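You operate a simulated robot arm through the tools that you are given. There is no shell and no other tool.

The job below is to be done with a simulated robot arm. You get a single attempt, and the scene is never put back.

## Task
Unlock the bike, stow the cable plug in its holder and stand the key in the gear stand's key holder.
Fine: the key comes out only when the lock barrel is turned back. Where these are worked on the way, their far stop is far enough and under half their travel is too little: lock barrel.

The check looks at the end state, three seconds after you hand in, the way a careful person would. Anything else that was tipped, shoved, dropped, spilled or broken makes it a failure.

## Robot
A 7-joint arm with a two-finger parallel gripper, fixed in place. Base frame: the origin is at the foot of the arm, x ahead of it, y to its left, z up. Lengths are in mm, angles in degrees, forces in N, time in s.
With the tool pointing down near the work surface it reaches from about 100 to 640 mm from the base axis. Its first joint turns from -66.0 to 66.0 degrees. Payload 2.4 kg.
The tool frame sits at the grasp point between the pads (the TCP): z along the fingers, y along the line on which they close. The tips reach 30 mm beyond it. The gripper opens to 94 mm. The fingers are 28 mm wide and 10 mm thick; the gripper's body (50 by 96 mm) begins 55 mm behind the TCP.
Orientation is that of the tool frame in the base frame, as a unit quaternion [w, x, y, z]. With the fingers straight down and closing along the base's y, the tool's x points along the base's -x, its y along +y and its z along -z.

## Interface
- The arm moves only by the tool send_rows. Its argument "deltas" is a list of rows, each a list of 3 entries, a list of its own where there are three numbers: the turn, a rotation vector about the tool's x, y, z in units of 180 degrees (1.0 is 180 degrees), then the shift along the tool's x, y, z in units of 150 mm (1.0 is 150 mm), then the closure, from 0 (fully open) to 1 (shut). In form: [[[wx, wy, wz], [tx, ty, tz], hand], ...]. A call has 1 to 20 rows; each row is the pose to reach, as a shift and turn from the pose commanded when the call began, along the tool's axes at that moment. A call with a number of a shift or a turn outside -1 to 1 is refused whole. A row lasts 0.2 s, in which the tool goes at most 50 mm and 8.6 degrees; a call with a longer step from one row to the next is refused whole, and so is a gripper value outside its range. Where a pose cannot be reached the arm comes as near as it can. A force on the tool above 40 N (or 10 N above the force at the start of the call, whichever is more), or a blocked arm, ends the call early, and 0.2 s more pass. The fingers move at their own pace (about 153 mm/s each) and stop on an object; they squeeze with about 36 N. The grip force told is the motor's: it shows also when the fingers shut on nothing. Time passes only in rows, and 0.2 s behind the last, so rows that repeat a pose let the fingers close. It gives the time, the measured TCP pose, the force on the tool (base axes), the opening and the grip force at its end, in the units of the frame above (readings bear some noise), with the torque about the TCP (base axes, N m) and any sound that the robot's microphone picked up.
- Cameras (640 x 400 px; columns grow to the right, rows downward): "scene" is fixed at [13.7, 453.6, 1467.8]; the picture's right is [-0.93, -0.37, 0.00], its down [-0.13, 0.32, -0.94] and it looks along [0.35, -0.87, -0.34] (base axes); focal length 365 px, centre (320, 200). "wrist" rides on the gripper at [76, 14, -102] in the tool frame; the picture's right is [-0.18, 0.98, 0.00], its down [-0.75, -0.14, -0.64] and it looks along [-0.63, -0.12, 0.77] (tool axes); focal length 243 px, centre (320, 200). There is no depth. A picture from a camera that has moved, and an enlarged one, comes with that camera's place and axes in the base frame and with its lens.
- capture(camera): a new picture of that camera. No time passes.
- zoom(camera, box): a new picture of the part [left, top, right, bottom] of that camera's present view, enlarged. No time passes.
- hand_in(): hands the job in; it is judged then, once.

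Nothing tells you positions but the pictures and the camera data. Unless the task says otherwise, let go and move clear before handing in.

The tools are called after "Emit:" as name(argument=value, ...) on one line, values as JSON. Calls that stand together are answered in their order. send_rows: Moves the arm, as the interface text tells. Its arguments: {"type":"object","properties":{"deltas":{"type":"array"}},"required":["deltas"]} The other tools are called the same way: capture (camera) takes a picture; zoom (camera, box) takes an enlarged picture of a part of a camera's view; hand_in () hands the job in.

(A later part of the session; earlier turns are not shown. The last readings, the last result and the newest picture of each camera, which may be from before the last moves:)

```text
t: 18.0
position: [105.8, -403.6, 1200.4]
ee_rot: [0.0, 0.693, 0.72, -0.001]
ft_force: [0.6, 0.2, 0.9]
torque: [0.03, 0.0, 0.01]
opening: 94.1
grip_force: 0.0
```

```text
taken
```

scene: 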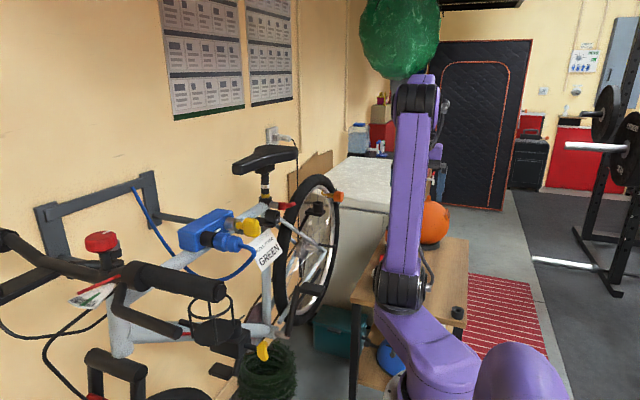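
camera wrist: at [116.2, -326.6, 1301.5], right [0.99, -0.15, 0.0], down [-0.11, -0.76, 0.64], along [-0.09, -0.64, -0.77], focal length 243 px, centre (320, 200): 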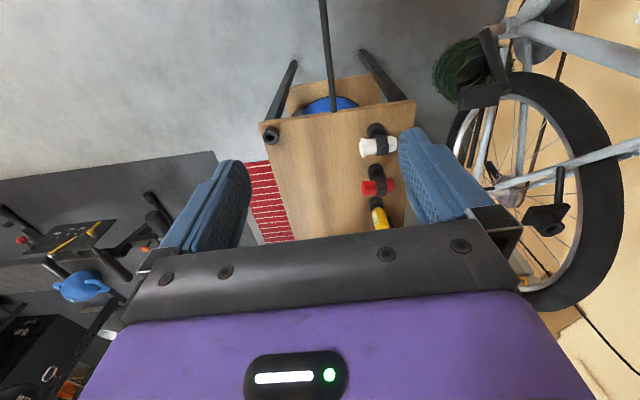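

Reach is fine here, and the cup is confirmed at about [-29, -551, 775]. I'll zoom on the cup, the lights and the rear socket.

Emit:
zoom(camera="wrist", box=[240, 90, 440, 240])

Emit:
zoom(camera="wrist", box=[480, 130, 640, 280])

Emit:
zoom(camera="scene", box=[400, 280, 500, 350])

```text
2.67 times, centred on (340, 165) of wrist
camera zoom: at [116.2, -326.6, 1301.5], right [0.99, -0.15, 0.0], down [-0.11, -0.76, 0.64], along [-0.09, -0.64, -0.77], focal length 647 px, centre (267, 293)
```

zoom: 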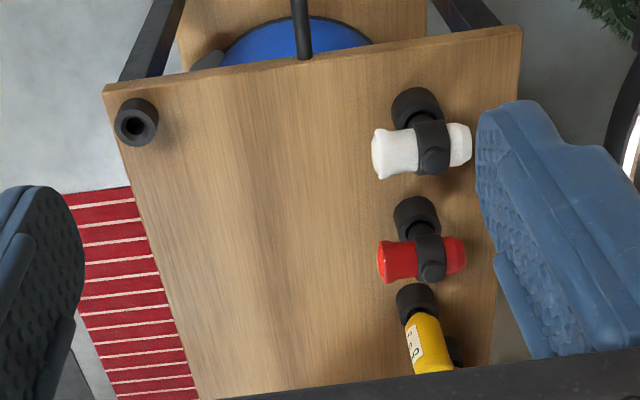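

```text
2.67 times, centred on (560, 205) of wrist
camera zoom: at [116.2, -326.6, 1301.5], right [0.99, -0.15, 0.0], down [-0.11, -0.76, 0.64], along [-0.09, -0.64, -0.77], focal length 647 px, centre (-320, 187)
```

zoom: 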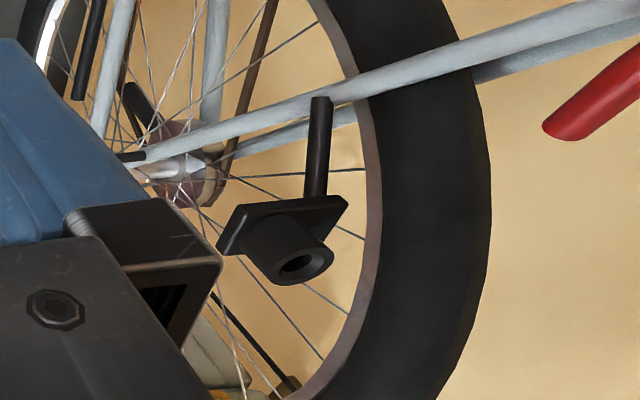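

```text
5.71 times, centred on (450, 315) of scene
camera zoom: at [13.7, 453.6, 1467.8], right [-0.93, -0.37, 0.0], down [-0.13, 0.32, -0.94], along [0.35, -0.87, -0.34], focal length 2088 px, centre (-423, -457)
```

zoom: 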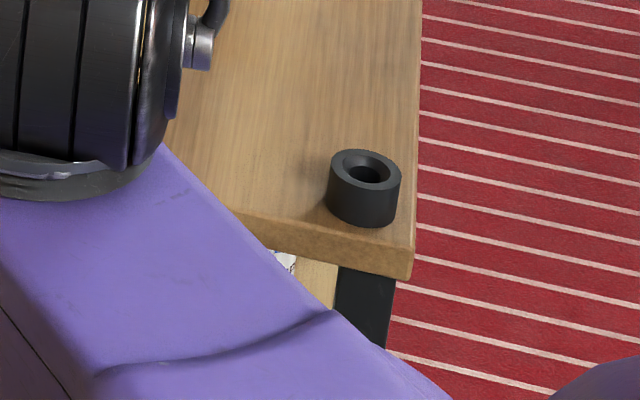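

The empty cup on the gear stand is the key holder at about [-29, -551, 775]. The plug holder tube faces the robot at about [462, -354, 1089], the plug axis is near y=-152, z=1099, and the key axis near y=-243, z=1096. I'm going back toward the lock with the wrist squared up.

Emit:
send_rows(deltas=[[[0, 0, -0.044], [0.069, 0.0875, -0.024], 0], [[0, 0, -0.088], [0.139, 0.175, -0.048], 0], [[0, 0, -0.132], [0.208, 0.263, -0.073], 0], [[0, 0, -0.176], [0.278, 0.35, -0.097], 0], [[0, 0, -0.22], [0.347, 0.438, -0.121], 0], [[0, 0, -0.264], [0.417, 0.525, -0.146], 0], [[0, 0, -0.308], [0.486, 0.613, -0.17], 0], [[0, 0, -0.352], [0.556, 0.7, -0.194], 0], [[0, 0, -0.396], [0.625, 0.788, -0.218], 0], [[0, 0, -0.44], [0.694, 0.875, -0.243], 0], [[0, 0, -0.488], [0.764, 0.963, -0.267], 0]])

```text
t: 20.4
position: [246.2, -284.3, 1241.3]
ee_rot: [0.001, -0.002, 1.0, -0.001]
ft_force: [0.7, -1.0, -0.2]
torque: [-0.02, 0.0, 0.01]
opening: 94.2
grip_force: 0.1
```

Emit:
send_rows(deltas=[[[0, -0.0455, 0], [-0.03, 0.025, 0.06], 0], [[0, -0.091, 0], [-0.06, 0.05, 0.12], 0], [[0, -0.1365, 0], [-0.09, 0.075, 0.18], 0], [[0, -0.182, 0], [-0.12, 0.1, 0.24], 0], [[0, -0.2275, 0], [-0.15, 0.125, 0.3], 0], [[0, -0.273, 0], [-0.18, 0.15, 0.36], 0], [[0, -0.3185, 0], [-0.21, 0.175, 0.42], 0], [[0, -0.364, 0], [-0.25, 0.2, 0.5], 0], [[0, -0.4095, 0], [-0.29, 0.225, 0.58], 0], [[0, -0.455, 0], [-0.33, 0.25, 0.66], 0], [[0, -0.5, 0], [-0.36, 0.273, 0.733], 0]])

Emit:
capture(camera="wrist")

Emit:
capture(camera="scene")

```text
t: 22.8
position: [298.5, -241.6, 1132.5]
ee_rot: [0.708, -0.001, 0.706, 0.0]
ft_force: [-0.5, 0.2, 0.4]
torque: [-0.02, 0.01, -0.02]
opening: 94.4
grip_force: 0.1
```

```text
taken
camera wrist: at [195.9, -228.1, 1054.6], right [0.0, 0.98, 0.18], down [-0.64, -0.14, 0.75], along [0.77, -0.12, 0.63], focal length 243 px, centre (320, 200)
```

wrist: 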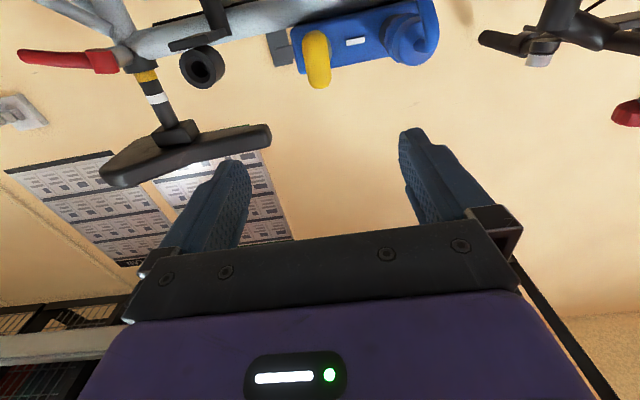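

```text
taken
```

scene: 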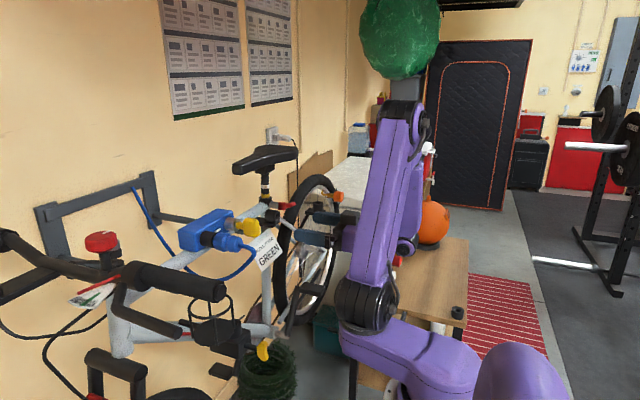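

The tool is horizontal now, facing the lock, key and holder tube. I'll zoom in for exact alignment.

Emit:
zoom(camera="wrist", box=[160, 0, 460, 120])

Emit:
zoom(camera="wrist", box=[260, 0, 460, 100])

```text
2.13 times, centred on (310, 60) of wrist
camera zoom: at [195.9, -228.1, 1054.6], right [0.0, 0.98, 0.18], down [-0.64, -0.14, 0.75], along [0.77, -0.12, 0.63], focal length 518 px, centre (341, 499)
```

zoom: 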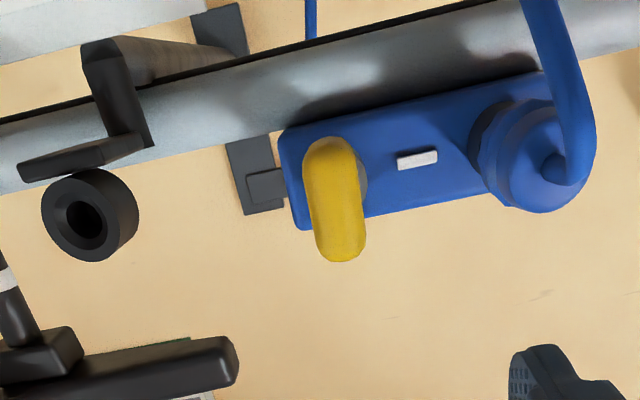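

```text
3.20 times, centred on (360, 50) of wrist
camera zoom: at [195.9, -228.1, 1054.6], right [0.0, 0.98, 0.18], down [-0.64, -0.14, 0.75], along [0.77, -0.12, 0.63], focal length 776 px, centre (192, 680)
```

zoom: 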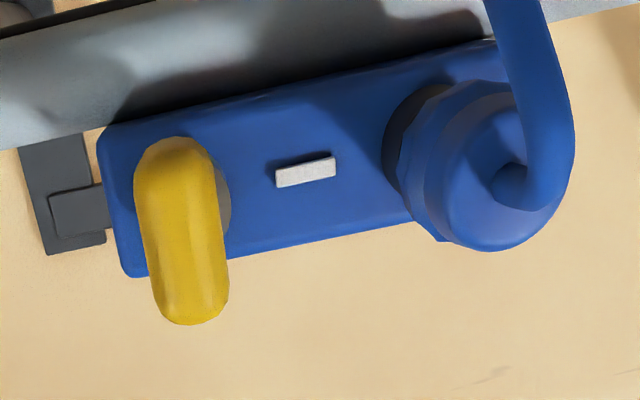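

The key bow is an upright plate about 20 mm thick, so the fingers closing along y will take it well. I'll lower to the key's height and move closer with the fingers partly closed.

Emit:
send_rows(deltas=[[[0, 0, 0], [0.06, 0.005, 0.1], 0.2], [[0, 0, 0], [0.12, 0.005, 0.2], 0.4], [[0, 0, 0], [0.18, 0.005, 0.3], 0.4], [[0, 0, 0], [0.23, 0.005, 0.4], 0.4], [[0, 0, 0], [0.23, 0.005, 0.5], 0.4], [[0, 0, 0], [0.23, 0.005, 0.55], 0.4], [[0, 0, 0], [0.23, 0.005, 0.55], 0.4]])

Emit:
capture(camera="wrist")

Emit:
zoom(camera="scene", box=[170, 180, 330, 280])

```text
t: 24.4
position: [382.3, -242.3, 1095.4]
ee_rot: [0.707, 0.0, 0.707, 0.0]
ft_force: [-0.1, -0.7, 0.3]
torque: [0.01, -0.05, 0.01]
opening: 56.4
grip_force: 0.1
```

```text
taken
camera wrist: at [279.2, -228.5, 1018.1], right [0.0, 0.98, 0.18], down [-0.64, -0.14, 0.75], along [0.77, -0.12, 0.63], focal length 243 px, centre (320, 200)
```

wrist: 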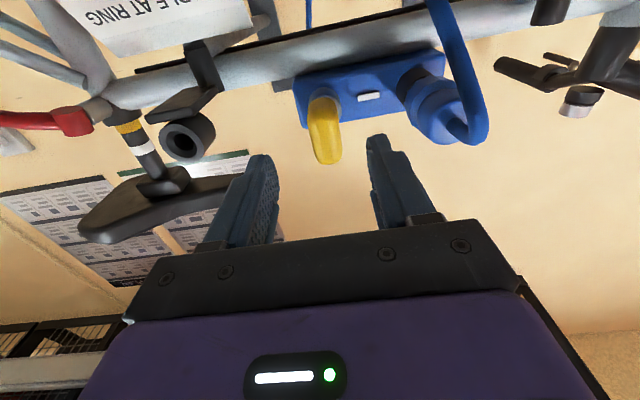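

```text
4.00 times, centred on (250, 230) of scene
camera zoom: at [13.7, 453.6, 1467.8], right [-0.93, -0.37, 0.0], down [-0.13, 0.32, -0.94], along [0.35, -0.87, -0.34], focal length 1462 px, centre (600, 80)
```

zoom: 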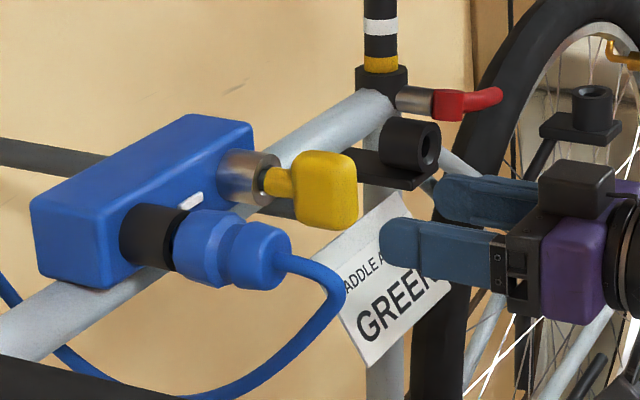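

Emit:
zoom(camera="wrist", box=[260, 50, 420, 200])

```text
2.67 times, centred on (340, 125) of wrist
camera zoom: at [279.2, -228.5, 1018.1], right [0.0, 0.98, 0.18], down [-0.64, -0.14, 0.75], along [0.77, -0.12, 0.63], focal length 647 px, centre (267, 400)
```

zoom: 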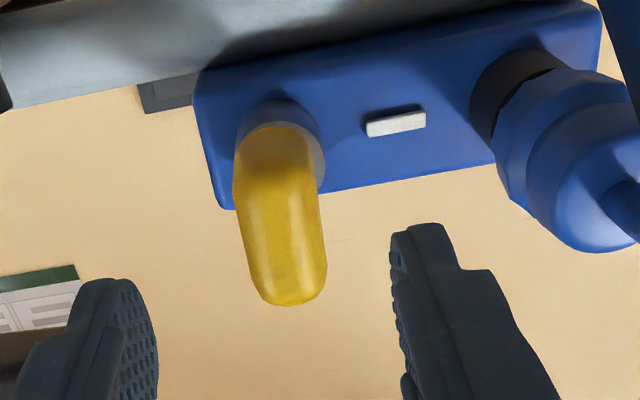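

Emit:
send_rows(deltas=[[[0, 0, 0], [-0.017, 0.012, 0.12], 0.4], [[0, 0, 0], [-0.017, 0.012, 0.24], 0.4], [[0, 0, 0], [-0.017, 0.012, 0.36], 0.4], [[0, 0, 0], [-0.017, 0.012, 0.45], 0.4], [[0, 0, 0], [-0.017, 0.012, 0.54], 0.4], [[0, 0, 0], [-0.017, 0.012, 0.58], 0.4], [[0, 0, 0], [-0.017, 0.012, 0.61], 0.4]])

Emit:
capture(camera="wrist")

Emit:
zoom(camera="wrist", box=[240, 60, 400, 220])

Emit:
zoom(camera="scene", box=[170, 180, 330, 280])

```text
t: 26.0
position: [472.2, -238.0, 1098.3]
ee_rot: [0.707, 0.0, 0.707, 0.0]
ft_force: [-0.4, 0.0, -0.2]
torque: [-0.01, 0.01, 0.01]
opening: 56.3
grip_force: 0.0
```

```text
taken
camera wrist: at [369.6, -225.8, 1021.5], right [0.0, 0.98, 0.18], down [-0.64, -0.14, 0.75], along [0.77, -0.12, 0.63], focal length 243 px, centre (320, 200)
```

wrist: 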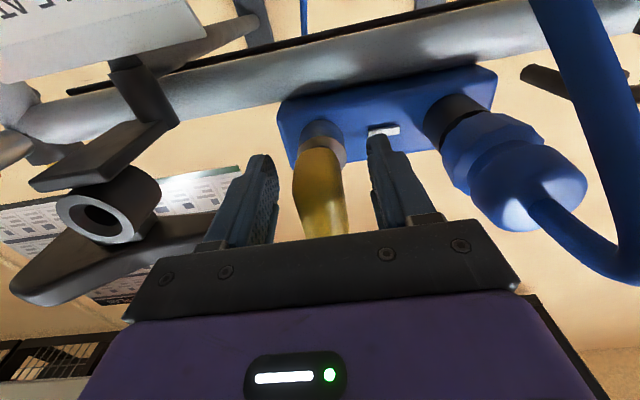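

```text
2.50 times, centred on (320, 140) of wrist
camera zoom: at [369.6, -225.8, 1021.5], right [0.0, 0.98, 0.18], down [-0.64, -0.14, 0.75], along [0.77, -0.12, 0.63], focal length 606 px, centre (320, 350)
```

zoom: 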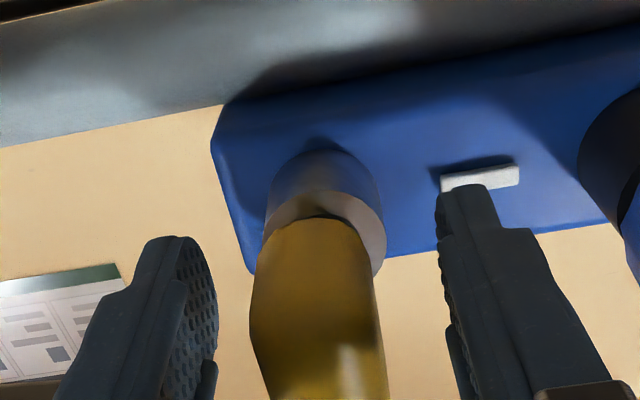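

```text
4.00 times, centred on (250, 230) of scene
camera zoom: at [13.7, 453.6, 1467.8], right [-0.93, -0.37, 0.0], down [-0.13, 0.32, -0.94], along [0.35, -0.87, -0.34], focal length 1462 px, centre (600, 80)
```

zoom: 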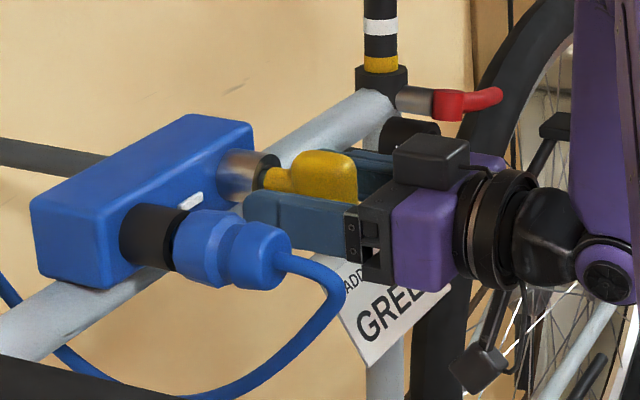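

The bow sits between the fingers. I'll trim a few millimetres up, then close and read the forces.

Emit:
send_rows(deltas=[[[0, 0, 0], [-0.02, 0.004, 0.0], 0.4], [[0, 0, 0], [-0.02, 0.004, 0.0], 0.6], [[0, 0, 0], [-0.02, 0.004, 0.0], 0.8], [[0, 0, 0], [-0.02, 0.004, 0.0], 0.9], [[0, 0, 0], [-0.02, 0.004, 0.0], 0.9]])

Emit:
zoom(camera="wrist", box=[240, 60, 400, 220])

Emit:
zoom(camera="scene", box=[200, 200, 300, 260])

```text
t: 27.2
position: [473.1, -239.5, 1100.9]
ee_rot: [0.707, 0.0, 0.707, 0.0]
ft_force: [1.7, -1.0, -1.1]
torque: [-0.04, 0.02, -0.04]
opening: 27.2
grip_force: 36.3
```

```text
2.50 times, centred on (320, 140) of wrist
camera zoom: at [369.7, -225.4, 1024.4], right [0.0, 0.98, 0.18], down [-0.64, -0.14, 0.75], along [0.77, -0.12, 0.63], focal length 606 px, centre (320, 350)
```

zoom: 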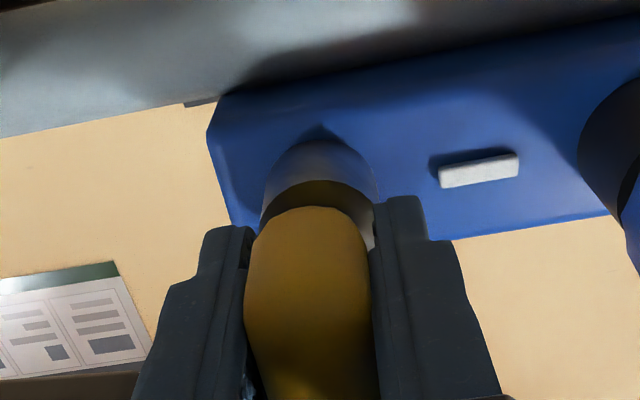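

```text
6.40 times, centred on (250, 230) of scene
camera zoom: at [13.8, 453.6, 1467.8], right [-0.93, -0.37, 0.0], down [-0.13, 0.32, -0.94], along [0.35, -0.87, -0.34], focal length 2338 px, centre (768, 8)
```

zoom: 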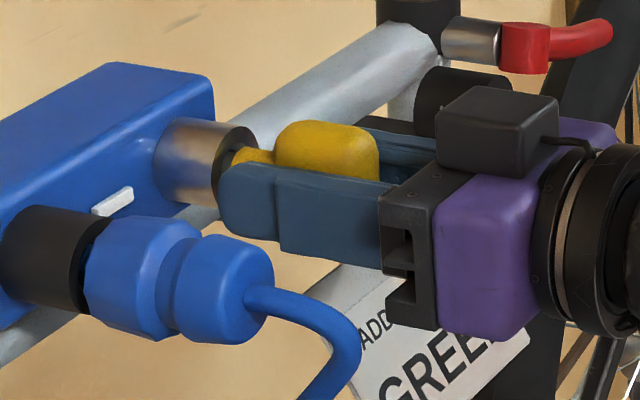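

The bow is gripped at 27 mm with little side force. I'll test the turning direction with a small counter-clockwise turn and watch the torque.

Emit:
send_rows(deltas=[[[0, 0, -0.017], [0, 0, 0], 0.9], [[0, 0, -0.034], [0, 0, 0], 0.9], [[0, 0, -0.034], [0, 0, 0], 0.9]])

```text
t: 28.0
position: [473.6, -240.6, 1099.5]
ee_rot: [0.706, -0.038, 0.706, -0.037]
ft_force: [-5.1, 3.8, 2.1]
torque: [0.94, -0.1, 0.2]
opening: 27.1
grip_force: 36.2
```

Emit:
send_rows(deltas=[[[0, 0, 0.034], [0, 0, 0], 0.9], [[0, 0, 0.051], [0, 0, 0], 0.9], [[0, 0, 0.068], [0, 0, 0], 0.9], [[0, 0, 0.068], [0, 0, 0], 0.9]])

Emit:
zoom(camera="wrist", box=[240, 60, 400, 220])

```text
t: 29.0
position: [474.4, -239.0, 1100.8]
ee_rot: [0.705, 0.038, 0.707, 0.038]
ft_force: [-4.8, 4.3, -5.6]
torque: [0.0, 0.33, 0.2]
opening: 27.5
grip_force: 36.0
```

```text
2.50 times, centred on (320, 140) of wrist
camera zoom: at [369.6, -217.6, 1026.4], right [0.0, 0.96, 0.29], down [-0.64, -0.22, 0.74], along [0.77, -0.18, 0.61], focal length 606 px, centre (320, 350)
```

zoom: 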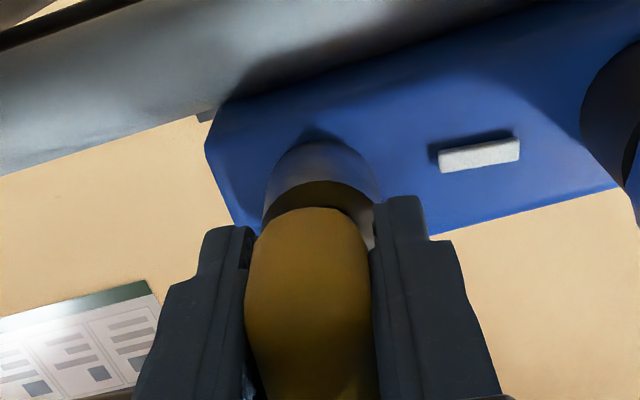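

The clockwise direction turns freely (torque near zero), so that is the way to unlock. I'll continue in stages, watching torque and force.

Emit:
send_rows(deltas=[[[0, 0, 0.03], [0, 0, 0], 0.9], [[0, 0, 0.06], [0, 0, 0], 0.9], [[0, 0, 0.09], [0, 0, 0], 0.9], [[0, 0, 0.12], [0, 0, 0], 0.9], [[0, 0, 0.15], [0, 0, 0], 0.9], [[0, 0, 0.18], [0, 0, 0], 0.9]])

Emit:
zoom(camera="scene", box=[180, 190, 340, 290])

```text
t: 30.4
position: [473.9, -238.6, 1101.2]
ee_rot: [0.668, 0.233, 0.667, 0.234]
ft_force: [-4.2, 7.7, -1.0]
torque: [-0.03, 0.1, 0.42]
opening: 27.4
grip_force: 36.2
```

```text
4.00 times, centred on (260, 240) of scene
camera zoom: at [13.6, 453.9, 1467.7], right [-0.93, -0.37, 0.0], down [-0.13, 0.32, -0.94], along [0.35, -0.87, -0.34], focal length 1462 px, centre (560, 40)
```

zoom: 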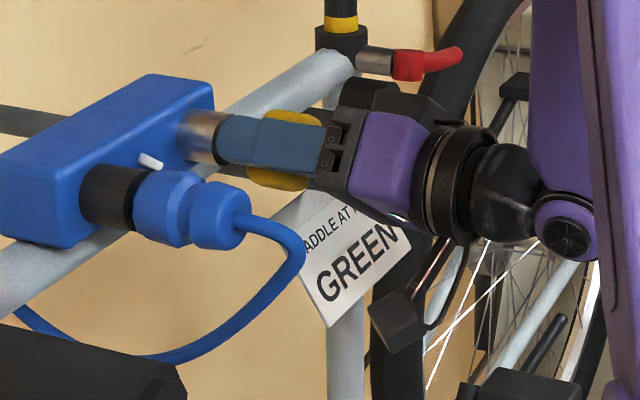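

Emit:
send_rows(deltas=[[[0, 0, 0.03], [0.004, 0.004, 0], 0.9], [[0, 0, 0.06], [0.004, 0.004, 0], 0.9], [[0, 0, 0.09], [0.004, 0.004, 0], 0.9], [[0, 0, 0.12], [0.004, 0.004, 0], 0.9], [[0, 0, 0.15], [0.004, 0.004, 0], 0.9], [[0, 0, 0.18], [0.004, 0.004, 0], 0.9]])

Emit:
zoom(camera="scene", box=[180, 190, 340, 290])

```text
t: 31.8
position: [473.3, -237.0, 1101.7]
ee_rot: [0.576, 0.41, 0.576, 0.411]
ft_force: [-8.8, 10.7, 7.9]
torque: [-0.08, -0.34, 0.55]
opening: 27.4
grip_force: 35.7
```

```text
4.00 times, centred on (260, 240) of scene
camera zoom: at [13.3, 454.0, 1467.6], right [-0.93, -0.37, 0.0], down [-0.13, 0.32, -0.94], along [0.35, -0.87, -0.34], focal length 1462 px, centre (560, 40)
```

zoom: 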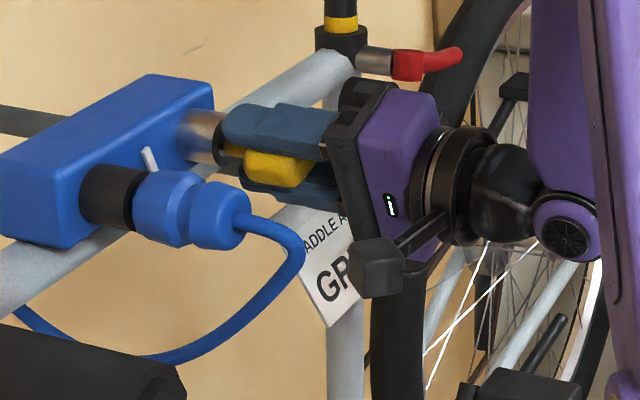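

The white indicator on the lock turns with the key, about 71° so far. I'll ease the side load and continue to the stop.

Emit:
send_rows(deltas=[[[0, 0, 0.02], [0.006, 0.012, -0.006], 0.9], [[0, 0, 0.04], [0.006, 0.012, -0.006], 0.9], [[0, 0, 0.06], [0.006, 0.012, -0.006], 0.9], [[0, 0, 0.08], [0.006, 0.012, -0.006], 0.9], [[0, 0, 0.1], [0.006, 0.012, -0.006], 0.9], [[0, 0, 0.1], [0.006, 0.012, -0.006], 0.9]])

Emit:
zoom(camera="scene", box=[180, 190, 340, 290])

```text
t: 33.2
position: [472.6, -237.2, 1102.2]
ee_rot: [0.504, 0.496, 0.504, 0.496]
ft_force: [19.2, 0.2, 1.6]
torque: [-0.04, -0.12, 0.02]
opening: 27.4
grip_force: 36.1
```

```text
4.00 times, centred on (260, 240) of scene
camera zoom: at [14.3, 453.6, 1467.8], right [-0.93, -0.37, 0.0], down [-0.13, 0.32, -0.94], along [0.35, -0.87, -0.34], focal length 1462 px, centre (560, 40)
```

zoom: 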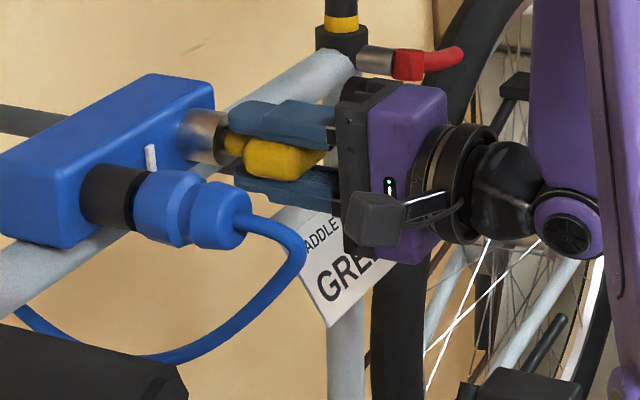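

Emit:
send_rows(deltas=[[[0, 0, 0.02], [0, 0, 0.004], 0.9], [[0, 0, 0.04], [0, 0, 0.004], 0.9], [[0, 0, 0.06], [0, 0, 0.004], 0.9], [[0, 0, 0.06], [0, 0, 0.004], 0.9]])

Emit:
zoom(camera="scene", box=[180, 190, 340, 290])

Emit:
capture(camera="wrist")

```text
t: 34.2
position: [473.0, -237.9, 1102.8]
ee_rot: [0.457, 0.54, 0.456, 0.54]
ft_force: [7.0, 1.0, 3.2]
torque: [-1.18, -0.15, 0.06]
opening: 28.5
grip_force: 35.7
```

```text
4.00 times, centred on (260, 240) of scene
camera zoom: at [13.9, 453.7, 1467.7], right [-0.93, -0.37, 0.0], down [-0.13, 0.32, -0.94], along [0.35, -0.87, -0.34], focal length 1462 px, centre (560, 40)
```

zoom: 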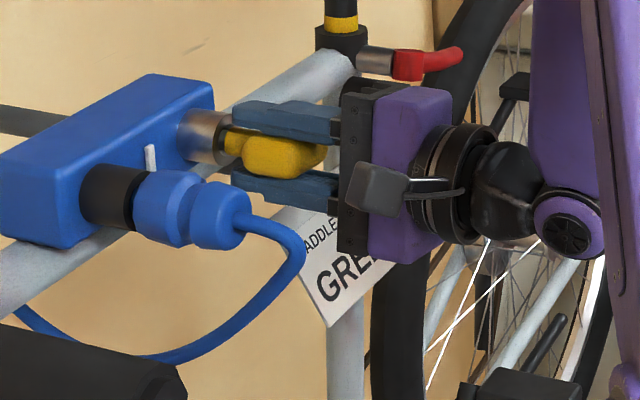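

```text
taken
camera wrist: at [369.6, -165.8, 1129.1], right [0.0, -0.35, 0.94], down [-0.64, -0.72, -0.27], along [0.77, -0.6, -0.22], focal length 243 px, centre (320, 200)
```

wrist: 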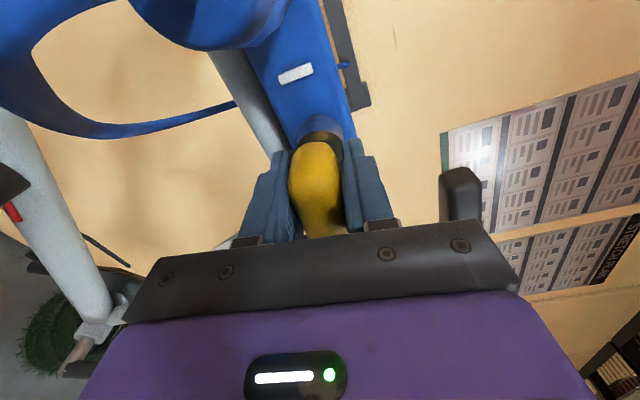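

The barrel reached its far stop at about 90° (torque −1.2 N m). I'll relax to 91°, release and back straight out.

Emit:
send_rows(deltas=[[[0, 0, -0.025], [0, 0, 0], 0.9], [[0, 0, -0.045], [0, 0, 0], 0.9], [[0, 0, -0.045], [0, 0, 0], 0.9]])

Emit:
send_rows(deltas=[[[0, 0, 0], [0, 0, 0], 0.6], [[0, 0, 0], [0, 0, 0], 0.4], [[0, 0, 0], [0, 0, -0.1], 0.4], [[0, 0, 0], [0, 0, -0.3], 0.4], [[0, 0, 0], [0, 0, -0.5], 0.4], [[0, 0, 0], [0, 0, -0.7], 0.4], [[0, 0, 0], [0, 0, -0.9], 0.4]])

Emit:
zoom(camera="scene", box=[180, 190, 340, 290])

Emit:
capture(camera="wrist")

```text
t: 35.0
position: [473.1, -238.9, 1102.3]
ee_rot: [0.493, 0.507, 0.493, 0.507]
ft_force: [2.1, -2.0, 3.9]
torque: [-0.21, -0.18, -0.13]
opening: 27.2
grip_force: 36.2
```

```text
t: 36.6
position: [337.0, -239.4, 1103.0]
ee_rot: [0.492, 0.506, 0.494, 0.508]
ft_force: [0.3, 1.0, 1.0]
torque: [0.02, 0.0, 0.01]
opening: 56.3
grip_force: 0.1
```

```text
4.00 times, centred on (260, 240) of scene
camera zoom: at [13.7, 453.6, 1467.8], right [-0.93, -0.37, 0.0], down [-0.13, 0.32, -0.94], along [0.35, -0.87, -0.34], focal length 1462 px, centre (560, 40)
```

zoom: 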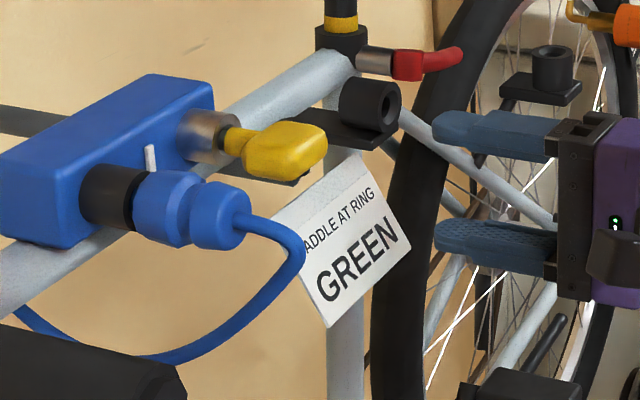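

```text
taken
camera wrist: at [233.1, -163.4, 1118.1], right [0.0, -0.21, 0.98], down [-0.64, -0.75, -0.16], along [0.77, -0.63, -0.14], focal length 243 px, centre (320, 200)
```

wrist: 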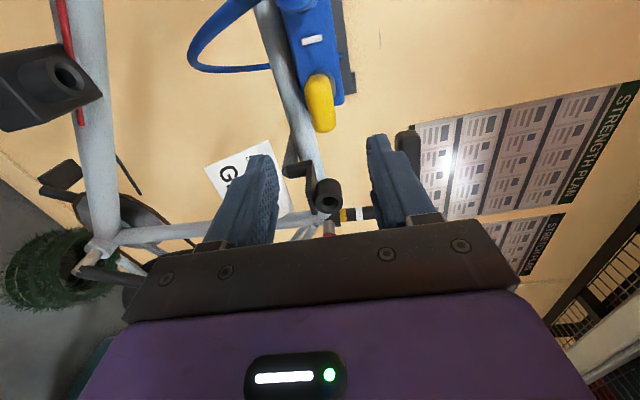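

The key is turned, and the plug latch indicator has moved with it. Now I'll unroll the wrist and rise so I can come down on the plug from above.

Emit:
send_rows(deltas=[[[0, 0, -0.046], [0.045, 0.076, -0.012], 0.2], [[0, 0, -0.092], [0.09, 0.152, -0.024], 0.2], [[0, 0, -0.138], [0.135, 0.228, -0.036], 0.2], [[0, 0, -0.184], [0.18, 0.304, -0.048], 0.2], [[0, 0, -0.23], [0.225, 0.38, -0.06], 0.2], [[0, 0, -0.276], [0.27, 0.456, -0.072], 0.2], [[0, 0, -0.322], [0.315, 0.532, -0.084], 0.2], [[0, 0, -0.368], [0.36, 0.608, -0.096], 0.2], [[0, 0, -0.414], [0.405, 0.684, -0.108], 0.2], [[0, 0, -0.46], [0.45, 0.76, -0.12], 0.2], [[0, 0, -0.506], [0.49, 0.835, -0.133], 0.2]])

```text
t: 39.0
position: [319.0, -167.2, 1229.2]
ee_rot: [0.707, 0.003, 0.707, 0.003]
ft_force: [-0.6, 0.4, -0.7]
torque: [0.02, -0.04, 0.02]
opening: 75.3
grip_force: 0.0
```

Emit:
send_rows(deltas=[[[0, 0.0455, 0], [0.0, 0.01, 0.05], 0.2], [[0, 0.091, 0], [0.0, 0.02, 0.1], 0.2], [[0, 0.1365, 0], [0.0, 0.03, 0.15], 0.2], [[0, 0.182, 0], [0.0, 0.04, 0.2], 0.2], [[0, 0.2275, 0], [0.0, 0.05, 0.25], 0.2], [[0, 0.273, 0], [0.0, 0.06, 0.3], 0.2], [[0, 0.3185, 0], [0.0, 0.07, 0.35], 0.2], [[0, 0.364, 0], [0.03, 0.08, 0.4], 0.2], [[0, 0.4095, 0], [0.06, 0.09, 0.45], 0.2], [[0, 0.455, 0], [0.1, 0.1, 0.5], 0.2], [[0, 0.5, 0], [0.133, 0.1, 0.54], 0.2]])

Emit:
capture(camera="wrist")

Emit:
zoom(camera="wrist", box=[220, 60, 420, 220])

Emit:
zoom(camera="scene", box=[180, 140, 340, 290])

```text
t: 41.4
position: [398.7, -151.3, 1208.9]
ee_rot: [-0.001, 0.0, 1.0, 0.004]
ft_force: [-0.4, 0.5, 0.6]
torque: [-0.01, 0.05, 0.02]
opening: 75.3
grip_force: 0.0
```

```text
taken
camera wrist: at [322.4, -139.6, 1311.5], right [0.18, 0.98, 0.01], down [0.75, -0.15, 0.64], along [0.63, -0.11, -0.77], focal length 243 px, centre (320, 200)
```

wrist: 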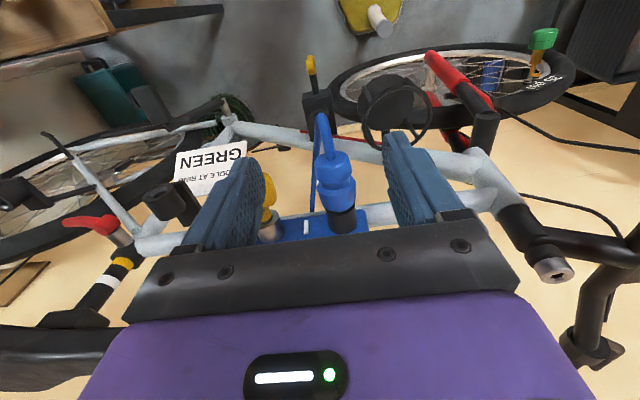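

```text
2.50 times, centred on (320, 140) of wrist
camera zoom: at [322.4, -139.6, 1311.5], right [0.18, 0.98, 0.01], down [0.75, -0.15, 0.64], along [0.63, -0.11, -0.77], focal length 606 px, centre (320, 350)
```

zoom: 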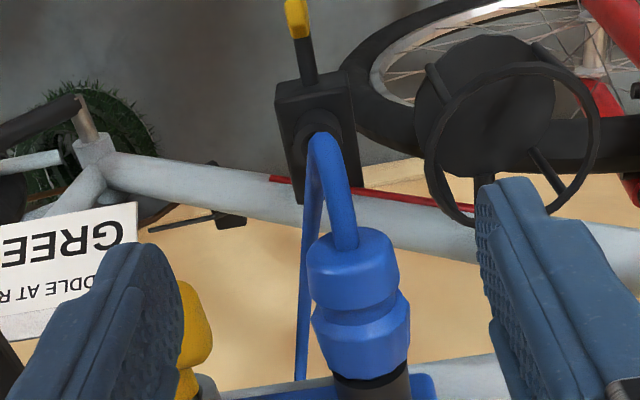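

```text
2.67 times, centred on (260, 215) of scene
camera zoom: at [13.7, 453.6, 1467.8], right [-0.93, -0.37, 0.0], down [-0.13, 0.32, -0.94], along [0.35, -0.87, -0.34], focal length 974 px, centre (480, 160)
```

zoom: 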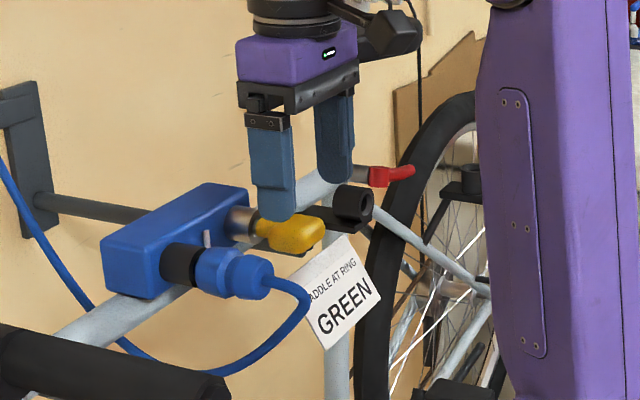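

The plug axis lies at about y=-150, z=1101, with its larger front collar spanning x≈484–512. I'll move over it and descend with the fingers astride it.

Emit:
send_rows(deltas=[[[0, 0, 0], [-0.13, 0.004, 0], 0.2], [[0, 0, 0], [-0.26, 0.004, 0], 0.2], [[0, 0, 0], [-0.39, 0.004, 0], 0.2], [[0, 0, 0], [-0.52, 0.004, 0], 0.2], [[0, 0, 0], [-0.653, 0.004, 0], 0.2], [[0, 0, 0], [-0.653, 0.004, 0.1], 0.2], [[0, 0, 0], [-0.653, 0.004, 0.2], 0.2], [[0, 0, 0], [-0.653, 0.004, 0.3], 0.2], [[0, 0, 0], [-0.653, 0.004, 0.3], 0.2]])

Emit:
capture(camera="wrist")

Emit:
zoom(camera="wrist", box=[220, 60, 420, 220])

Emit:
zoom(camera="scene", box=[160, 160, 280, 260])

```text
t: 43.4
position: [496.3, -149.9, 1164.4]
ee_rot: [0.0, 0.001, 1.0, 0.004]
ft_force: [0.2, 0.3, 1.4]
torque: [-0.03, -0.04, -0.02]
opening: 75.2
grip_force: 0.0
```

```text
taken
camera wrist: at [419.4, -136.4, 1266.9], right [0.18, 0.98, 0.01], down [0.75, -0.15, 0.64], along [0.63, -0.11, -0.77], focal length 243 px, centre (320, 200)
```

wrist: 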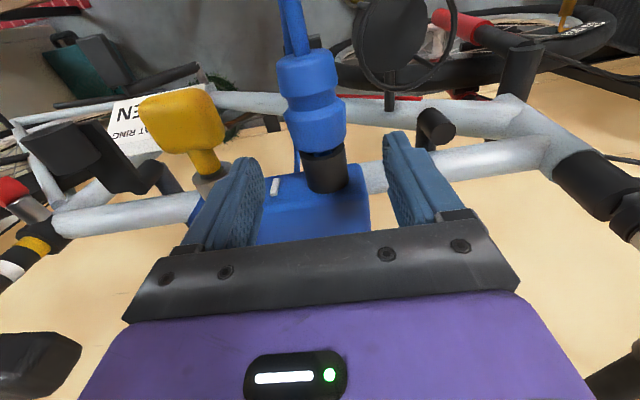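

```text
2.50 times, centred on (320, 140) of wrist
camera zoom: at [419.4, -136.4, 1266.9], right [0.18, 0.98, 0.01], down [0.75, -0.15, 0.64], along [0.63, -0.11, -0.77], focal length 606 px, centre (320, 350)
```

zoom: 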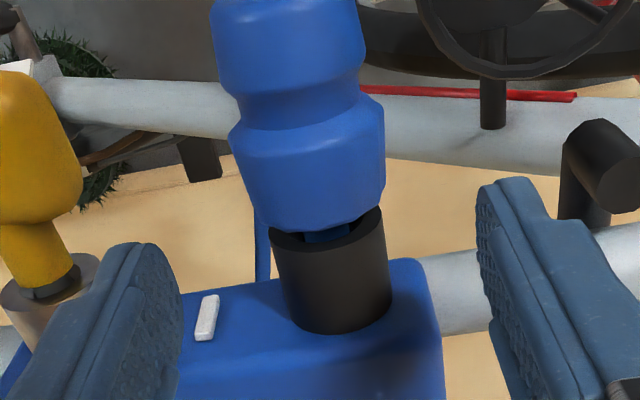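

```text
4.00 times, centred on (220, 210) of scene
camera zoom: at [13.7, 453.6, 1467.8], right [-0.93, -0.37, 0.0], down [-0.13, 0.32, -0.94], along [0.35, -0.87, -0.34], focal length 1462 px, centre (720, 160)
```

zoom: 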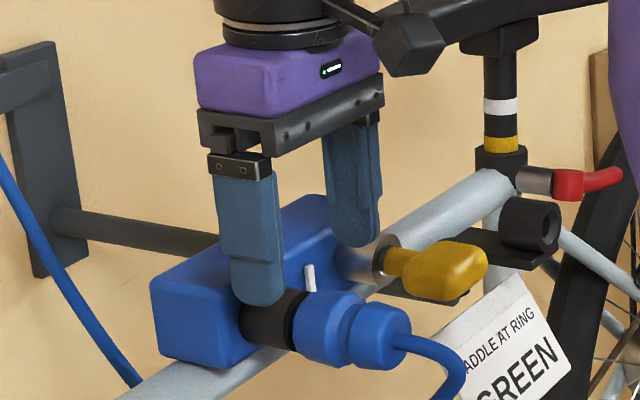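

The plug's collar spans about x=474–503, so I'll shift back 8 mm, then descend to its axis and close.

Emit:
send_rows(deltas=[[[0, 0, 0], [0.055, -0.007, 0.0], 0.2], [[0, 0, 0], [0.055, -0.007, 0.1], 0.2], [[0, 0, 0], [0.055, -0.007, 0.2], 0.2], [[0, 0, 0], [0.055, -0.007, 0.3], 0.2], [[0, 0, 0], [0.055, -0.007, 0.36], 0.2], [[0, 0, 0], [0.055, -0.007, 0.42], 0.2], [[0, 0, 0], [0.055, -0.007, 0.42], 0.2]])

Emit:
capture(camera="wrist")

Emit:
zoom(camera="scene", box=[160, 160, 280, 260])

```text
t: 45.0
position: [489.3, -151.6, 1102.3]
ee_rot: [0.0, 0.001, 1.0, 0.003]
ft_force: [0.0, 0.2, 0.4]
torque: [0.0, 0.01, 0.03]
opening: 75.3
grip_force: 0.1
```

```text
taken
camera wrist: at [411.6, -137.7, 1204.4], right [0.18, 0.98, 0.01], down [0.75, -0.15, 0.64], along [0.63, -0.11, -0.77], focal length 243 px, centre (320, 200)
```

wrist: 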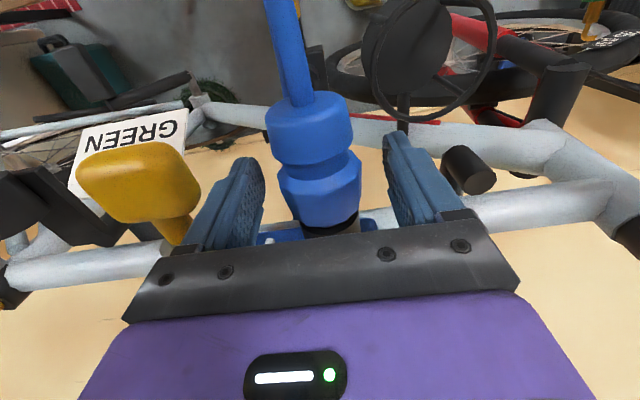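

```text
4.00 times, centred on (220, 210) of scene
camera zoom: at [13.7, 453.6, 1467.8], right [-0.93, -0.37, 0.0], down [-0.13, 0.32, -0.94], along [0.35, -0.87, -0.34], focal length 1462 px, centre (720, 160)
```

zoom: 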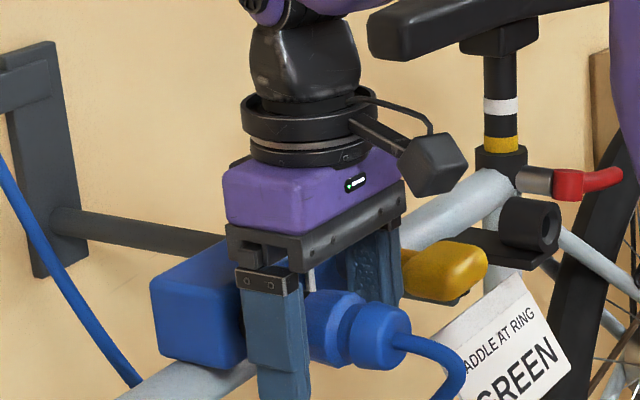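

Emit:
send_rows(deltas=[[[0, 0, 0], [0, 0, 0], 0.4], [[0, 0, 0], [0, 0, 0], 0.6], [[0, 0, 0], [0, 0, 0], 0.8], [[0, 0, 0], [0, 0, 0], 0.8]])

Emit:
zoom(camera="wrist", box=[220, 60, 420, 240])

```text
t: 46.0
position: [488.7, -149.8, 1102.7]
ee_rot: [-0.001, 0.0, 1.0, 0.006]
ft_force: [-3.5, 4.9, 0.5]
torque: [0.02, 0.03, 0.02]
opening: 44.6
grip_force: 35.6
```

```text
2.22 times, centred on (320, 150) of wrist
camera zoom: at [411.5, -137.2, 1204.6], right [0.18, 0.98, 0.01], down [0.75, -0.15, 0.64], along [0.63, -0.11, -0.77], focal length 539 px, centre (320, 311)
```

zoom: 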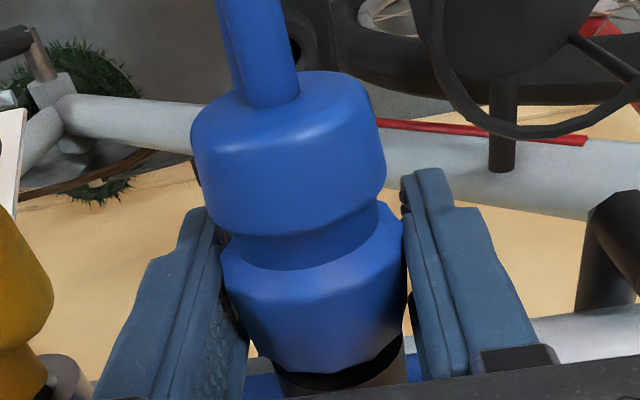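

The plug is gripped at 44.6 mm. I'll pull it straight out along −x slowly and check that it comes free.

Emit:
send_rows(deltas=[[[0, 0, 0], [0.02, 0.003, 0], 0.8], [[0, 0, 0], [0.04, 0.003, 0], 0.8], [[0, 0, 0], [0.07, 0.003, 0], 0.8], [[0, 0, 0], [0.1, 0.003, 0], 0.8], [[0, 0, 0], [0.13, 0.003, 0], 0.8], [[0, 0, 0], [0.13, 0.003, 0], 0.8]])

Emit:
zoom(camera="scene", box=[160, 180, 320, 280])

Emit:
zoom(camera="wrist", box=[220, 60, 420, 240])

```text
t: 47.4
position: [468.3, -150.6, 1102.7]
ee_rot: [0.0, 0.0, 1.0, 0.004]
ft_force: [1.3, 0.4, 0.6]
torque: [0.0, -0.03, 0.01]
opening: 44.7
grip_force: 35.9
```

```text
4.00 times, centred on (240, 230) of scene
camera zoom: at [13.7, 453.6, 1467.8], right [-0.93, -0.37, 0.0], down [-0.13, 0.32, -0.94], along [0.35, -0.87, -0.34], focal length 1462 px, centre (640, 80)
```

zoom: 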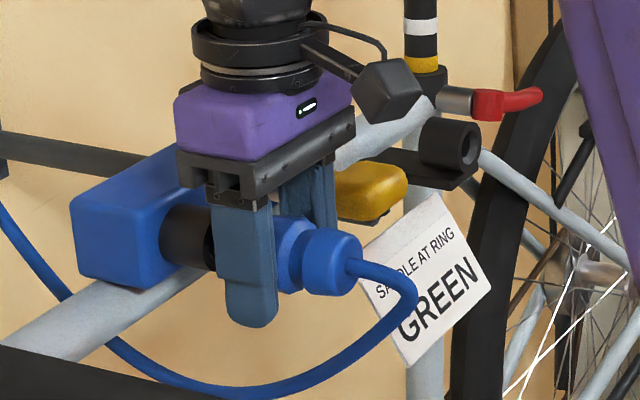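

```text
2.22 times, centred on (320, 150) of wrist
camera zoom: at [391.7, -137.2, 1204.2], right [0.18, 0.98, 0.01], down [0.75, -0.15, 0.64], along [0.63, -0.11, -0.77], focal length 539 px, centre (320, 311)
```

zoom: 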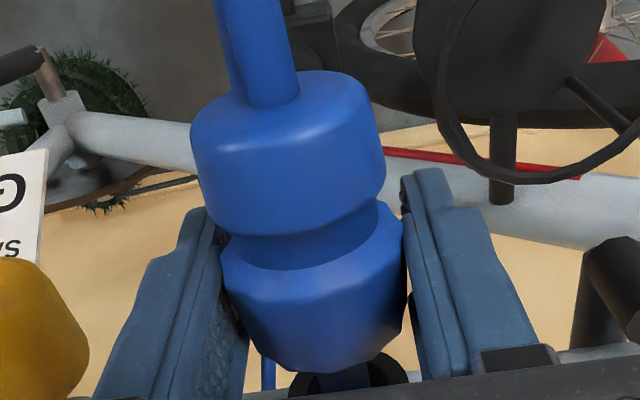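

It comes freely. I'll keep pulling until the nose is fully clear.

Emit:
send_rows(deltas=[[[0, 0, 0], [0.06, 0, 0], 0.8], [[0, 0, 0], [0.12, 0, 0], 0.8], [[0, 0, 0], [0.18, 0, 0], 0.8], [[0, 0, 0], [0.24, 0, 0], 0.8], [[0, 0, 0], [0.3, 0, 0], 0.8], [[0, 0, 0], [0.36, 0, 0], 0.8], [[0, 0, 0], [0.42, 0, 0], 0.8], [[0, 0, 0], [0.48, 0, 0], 0.8], [[0, 0, 0], [0.48, 0, 0], 0.8]])

Emit:
zoom(camera="scene", box=[160, 180, 320, 280])

Emit:
capture(camera="wrist")

Emit:
zoom(camera="wrist", box=[220, 100, 420, 240])

```text
t: 49.4
position: [395.6, -151.3, 1102.8]
ee_rot: [0.0, 0.0, 1.0, 0.005]
ft_force: [0.3, 0.2, -0.6]
torque: [0.0, 0.03, -0.02]
opening: 44.4
grip_force: 36.2
```

```text
4.00 times, centred on (240, 230) of scene
camera zoom: at [13.7, 453.6, 1467.8], right [-0.93, -0.37, 0.0], down [-0.13, 0.32, -0.94], along [0.35, -0.87, -0.34], focal length 1462 px, centre (640, 80)
```

zoom: 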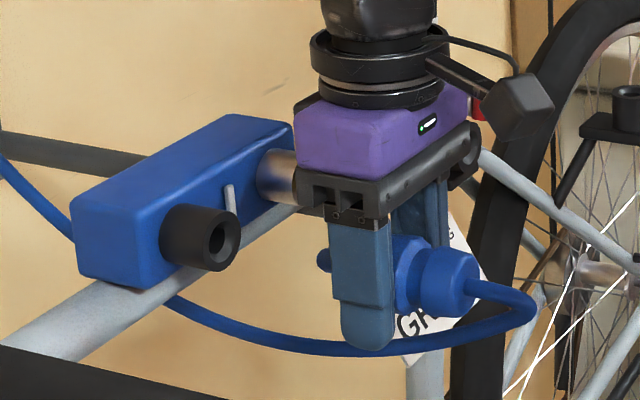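

```text
taken
camera wrist: at [319.7, -138.1, 1205.4], right [0.18, 0.98, 0.01], down [0.75, -0.15, 0.64], along [0.63, -0.11, -0.77], focal length 243 px, centre (320, 200)
```

wrist: 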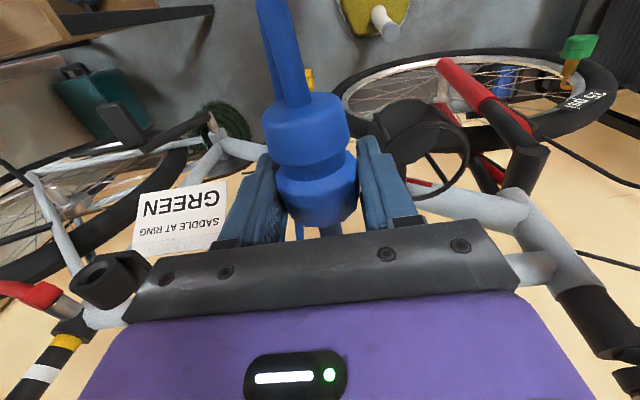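

```text
2.86 times, centred on (320, 170) of wrist
camera zoom: at [319.7, -138.1, 1205.4], right [0.18, 0.98, 0.01], down [0.75, -0.15, 0.64], along [0.63, -0.11, -0.77], focal length 693 px, centre (320, 286)
```

zoom: 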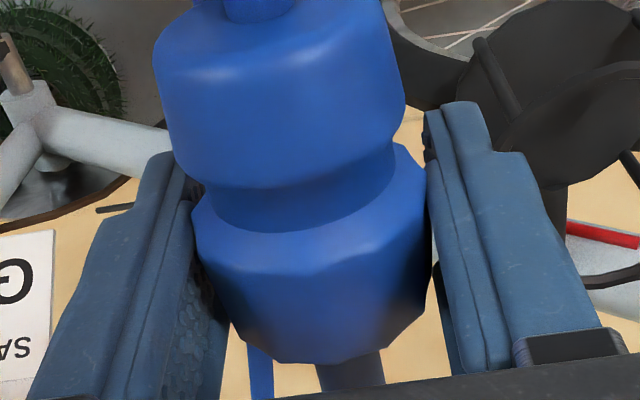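

The plug is out, its nose about 32 mm long. I'll back off to clear the key bow, then carry it across toward the holder tube in front of everything.

Emit:
send_rows(deltas=[[[0, 0, 0], [0.1, 0, 0], 0.8], [[0, 0, 0], [0.2, 0, 0], 0.8], [[0, 0, 0], [0.22, -0.1, 0], 0.8], [[0, 0, 0], [0.22, -0.25, 0], 0.8], [[0, 0, 0], [0.22, -0.4, 0], 0.8], [[0, 0, 0], [0.22, -0.55, 0], 0.8], [[0, 0, 0], [0.22, -0.7, 0], 0.8], [[0, 0, 0], [0.22, -0.85, 0], 0.8], [[0, 0, 0], [0.22, -1.0, 0], 0.8]])

Emit:
capture(camera="wrist")

Emit:
zoom(camera="scene", box=[160, 160, 360, 300])

```text
t: 51.4
position: [362.8, -301.7, 1098.8]
ee_rot: [0.0, 0.0, 1.0, 0.004]
ft_force: [0.3, -0.3, 0.1]
torque: [-0.01, 0.01, -0.01]
opening: 44.2
grip_force: 35.9
```

```text
taken
camera wrist: at [285.9, -289.0, 1201.4], right [0.18, 0.98, 0.01], down [0.75, -0.15, 0.64], along [0.63, -0.11, -0.77], focal length 243 px, centre (320, 200)
```

wrist: 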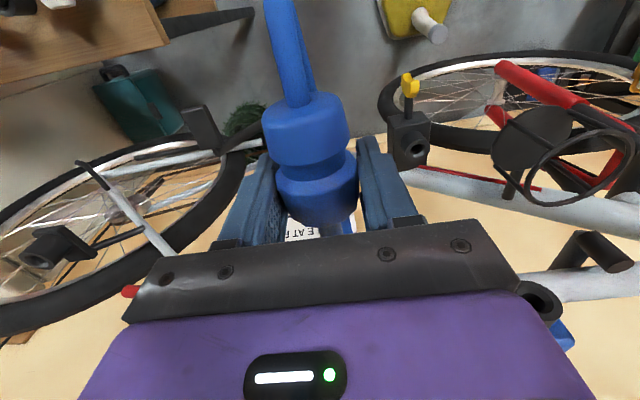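

```text
2.86 times, centred on (260, 230) of scene
camera zoom: at [13.7, 453.6, 1467.8], right [-0.93, -0.37, 0.0], down [-0.13, 0.32, -0.94], along [0.35, -0.87, -0.34], focal length 1044 px, centre (491, 114)
```

zoom: 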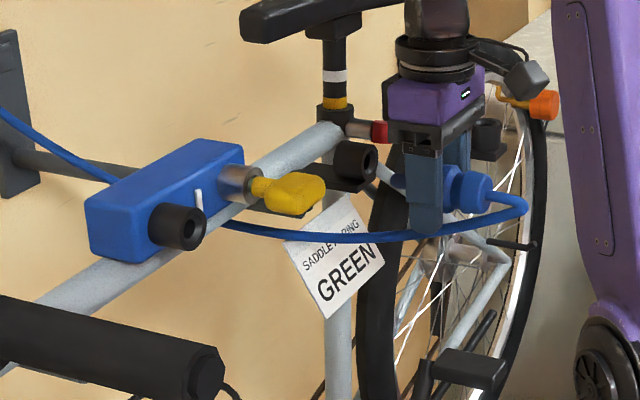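

The plug is across and the cable follows freely. I'll line up in front of the holder tube at y≈-353 with the nose short of the mouth, and check alignment in the scene view.

Emit:
send_rows(deltas=[[[0, 0, 0], [0, -0.12, 0.02], 0.8], [[0, 0, 0], [0, -0.24, 0.04], 0.8], [[0, 0, 0], [0, -0.344, 0.06], 0.8], [[0, 0, 0], [-0.07, -0.344, 0.06], 0.8], [[0, 0, 0], [-0.12, -0.344, 0.06], 0.8], [[0, 0, 0], [-0.12, -0.344, 0.06], 0.8]])

Emit:
zoom(camera="scene", box=[240, 180, 340, 240])

Emit:
capture(camera="wrist")

```text
t: 52.8
position: [380.4, -353.4, 1092.2]
ee_rot: [0.0, 0.0, 1.0, 0.005]
ft_force: [0.2, -0.8, 0.1]
torque: [0.0, -0.05, 0.02]
opening: 44.2
grip_force: 36.0
```

```text
6.40 times, centred on (290, 210) of scene
camera zoom: at [13.7, 453.6, 1467.8], right [-0.93, -0.37, 0.0], down [-0.13, 0.32, -0.94], along [0.35, -0.87, -0.34], focal length 2338 px, centre (512, 136)
```

zoom: 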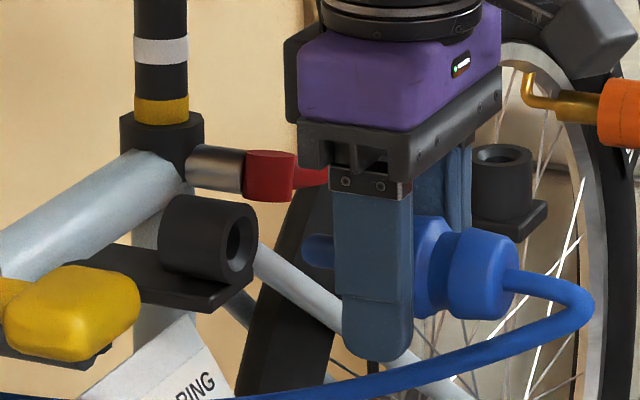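

```text
taken
camera wrist: at [304.6, -340.0, 1193.5], right [0.18, 0.98, 0.01], down [0.75, -0.15, 0.64], along [0.63, -0.11, -0.77], focal length 243 px, centre (320, 200)
```

wrist: 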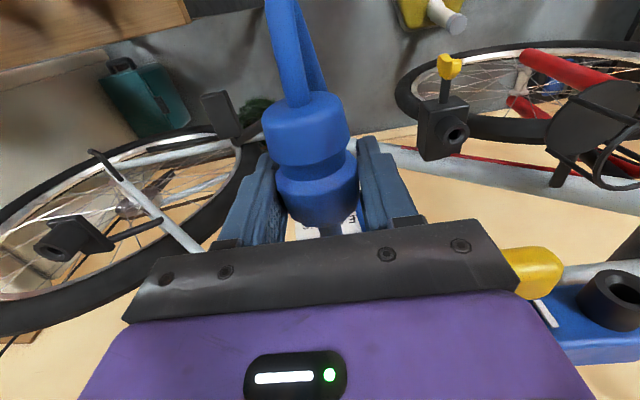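

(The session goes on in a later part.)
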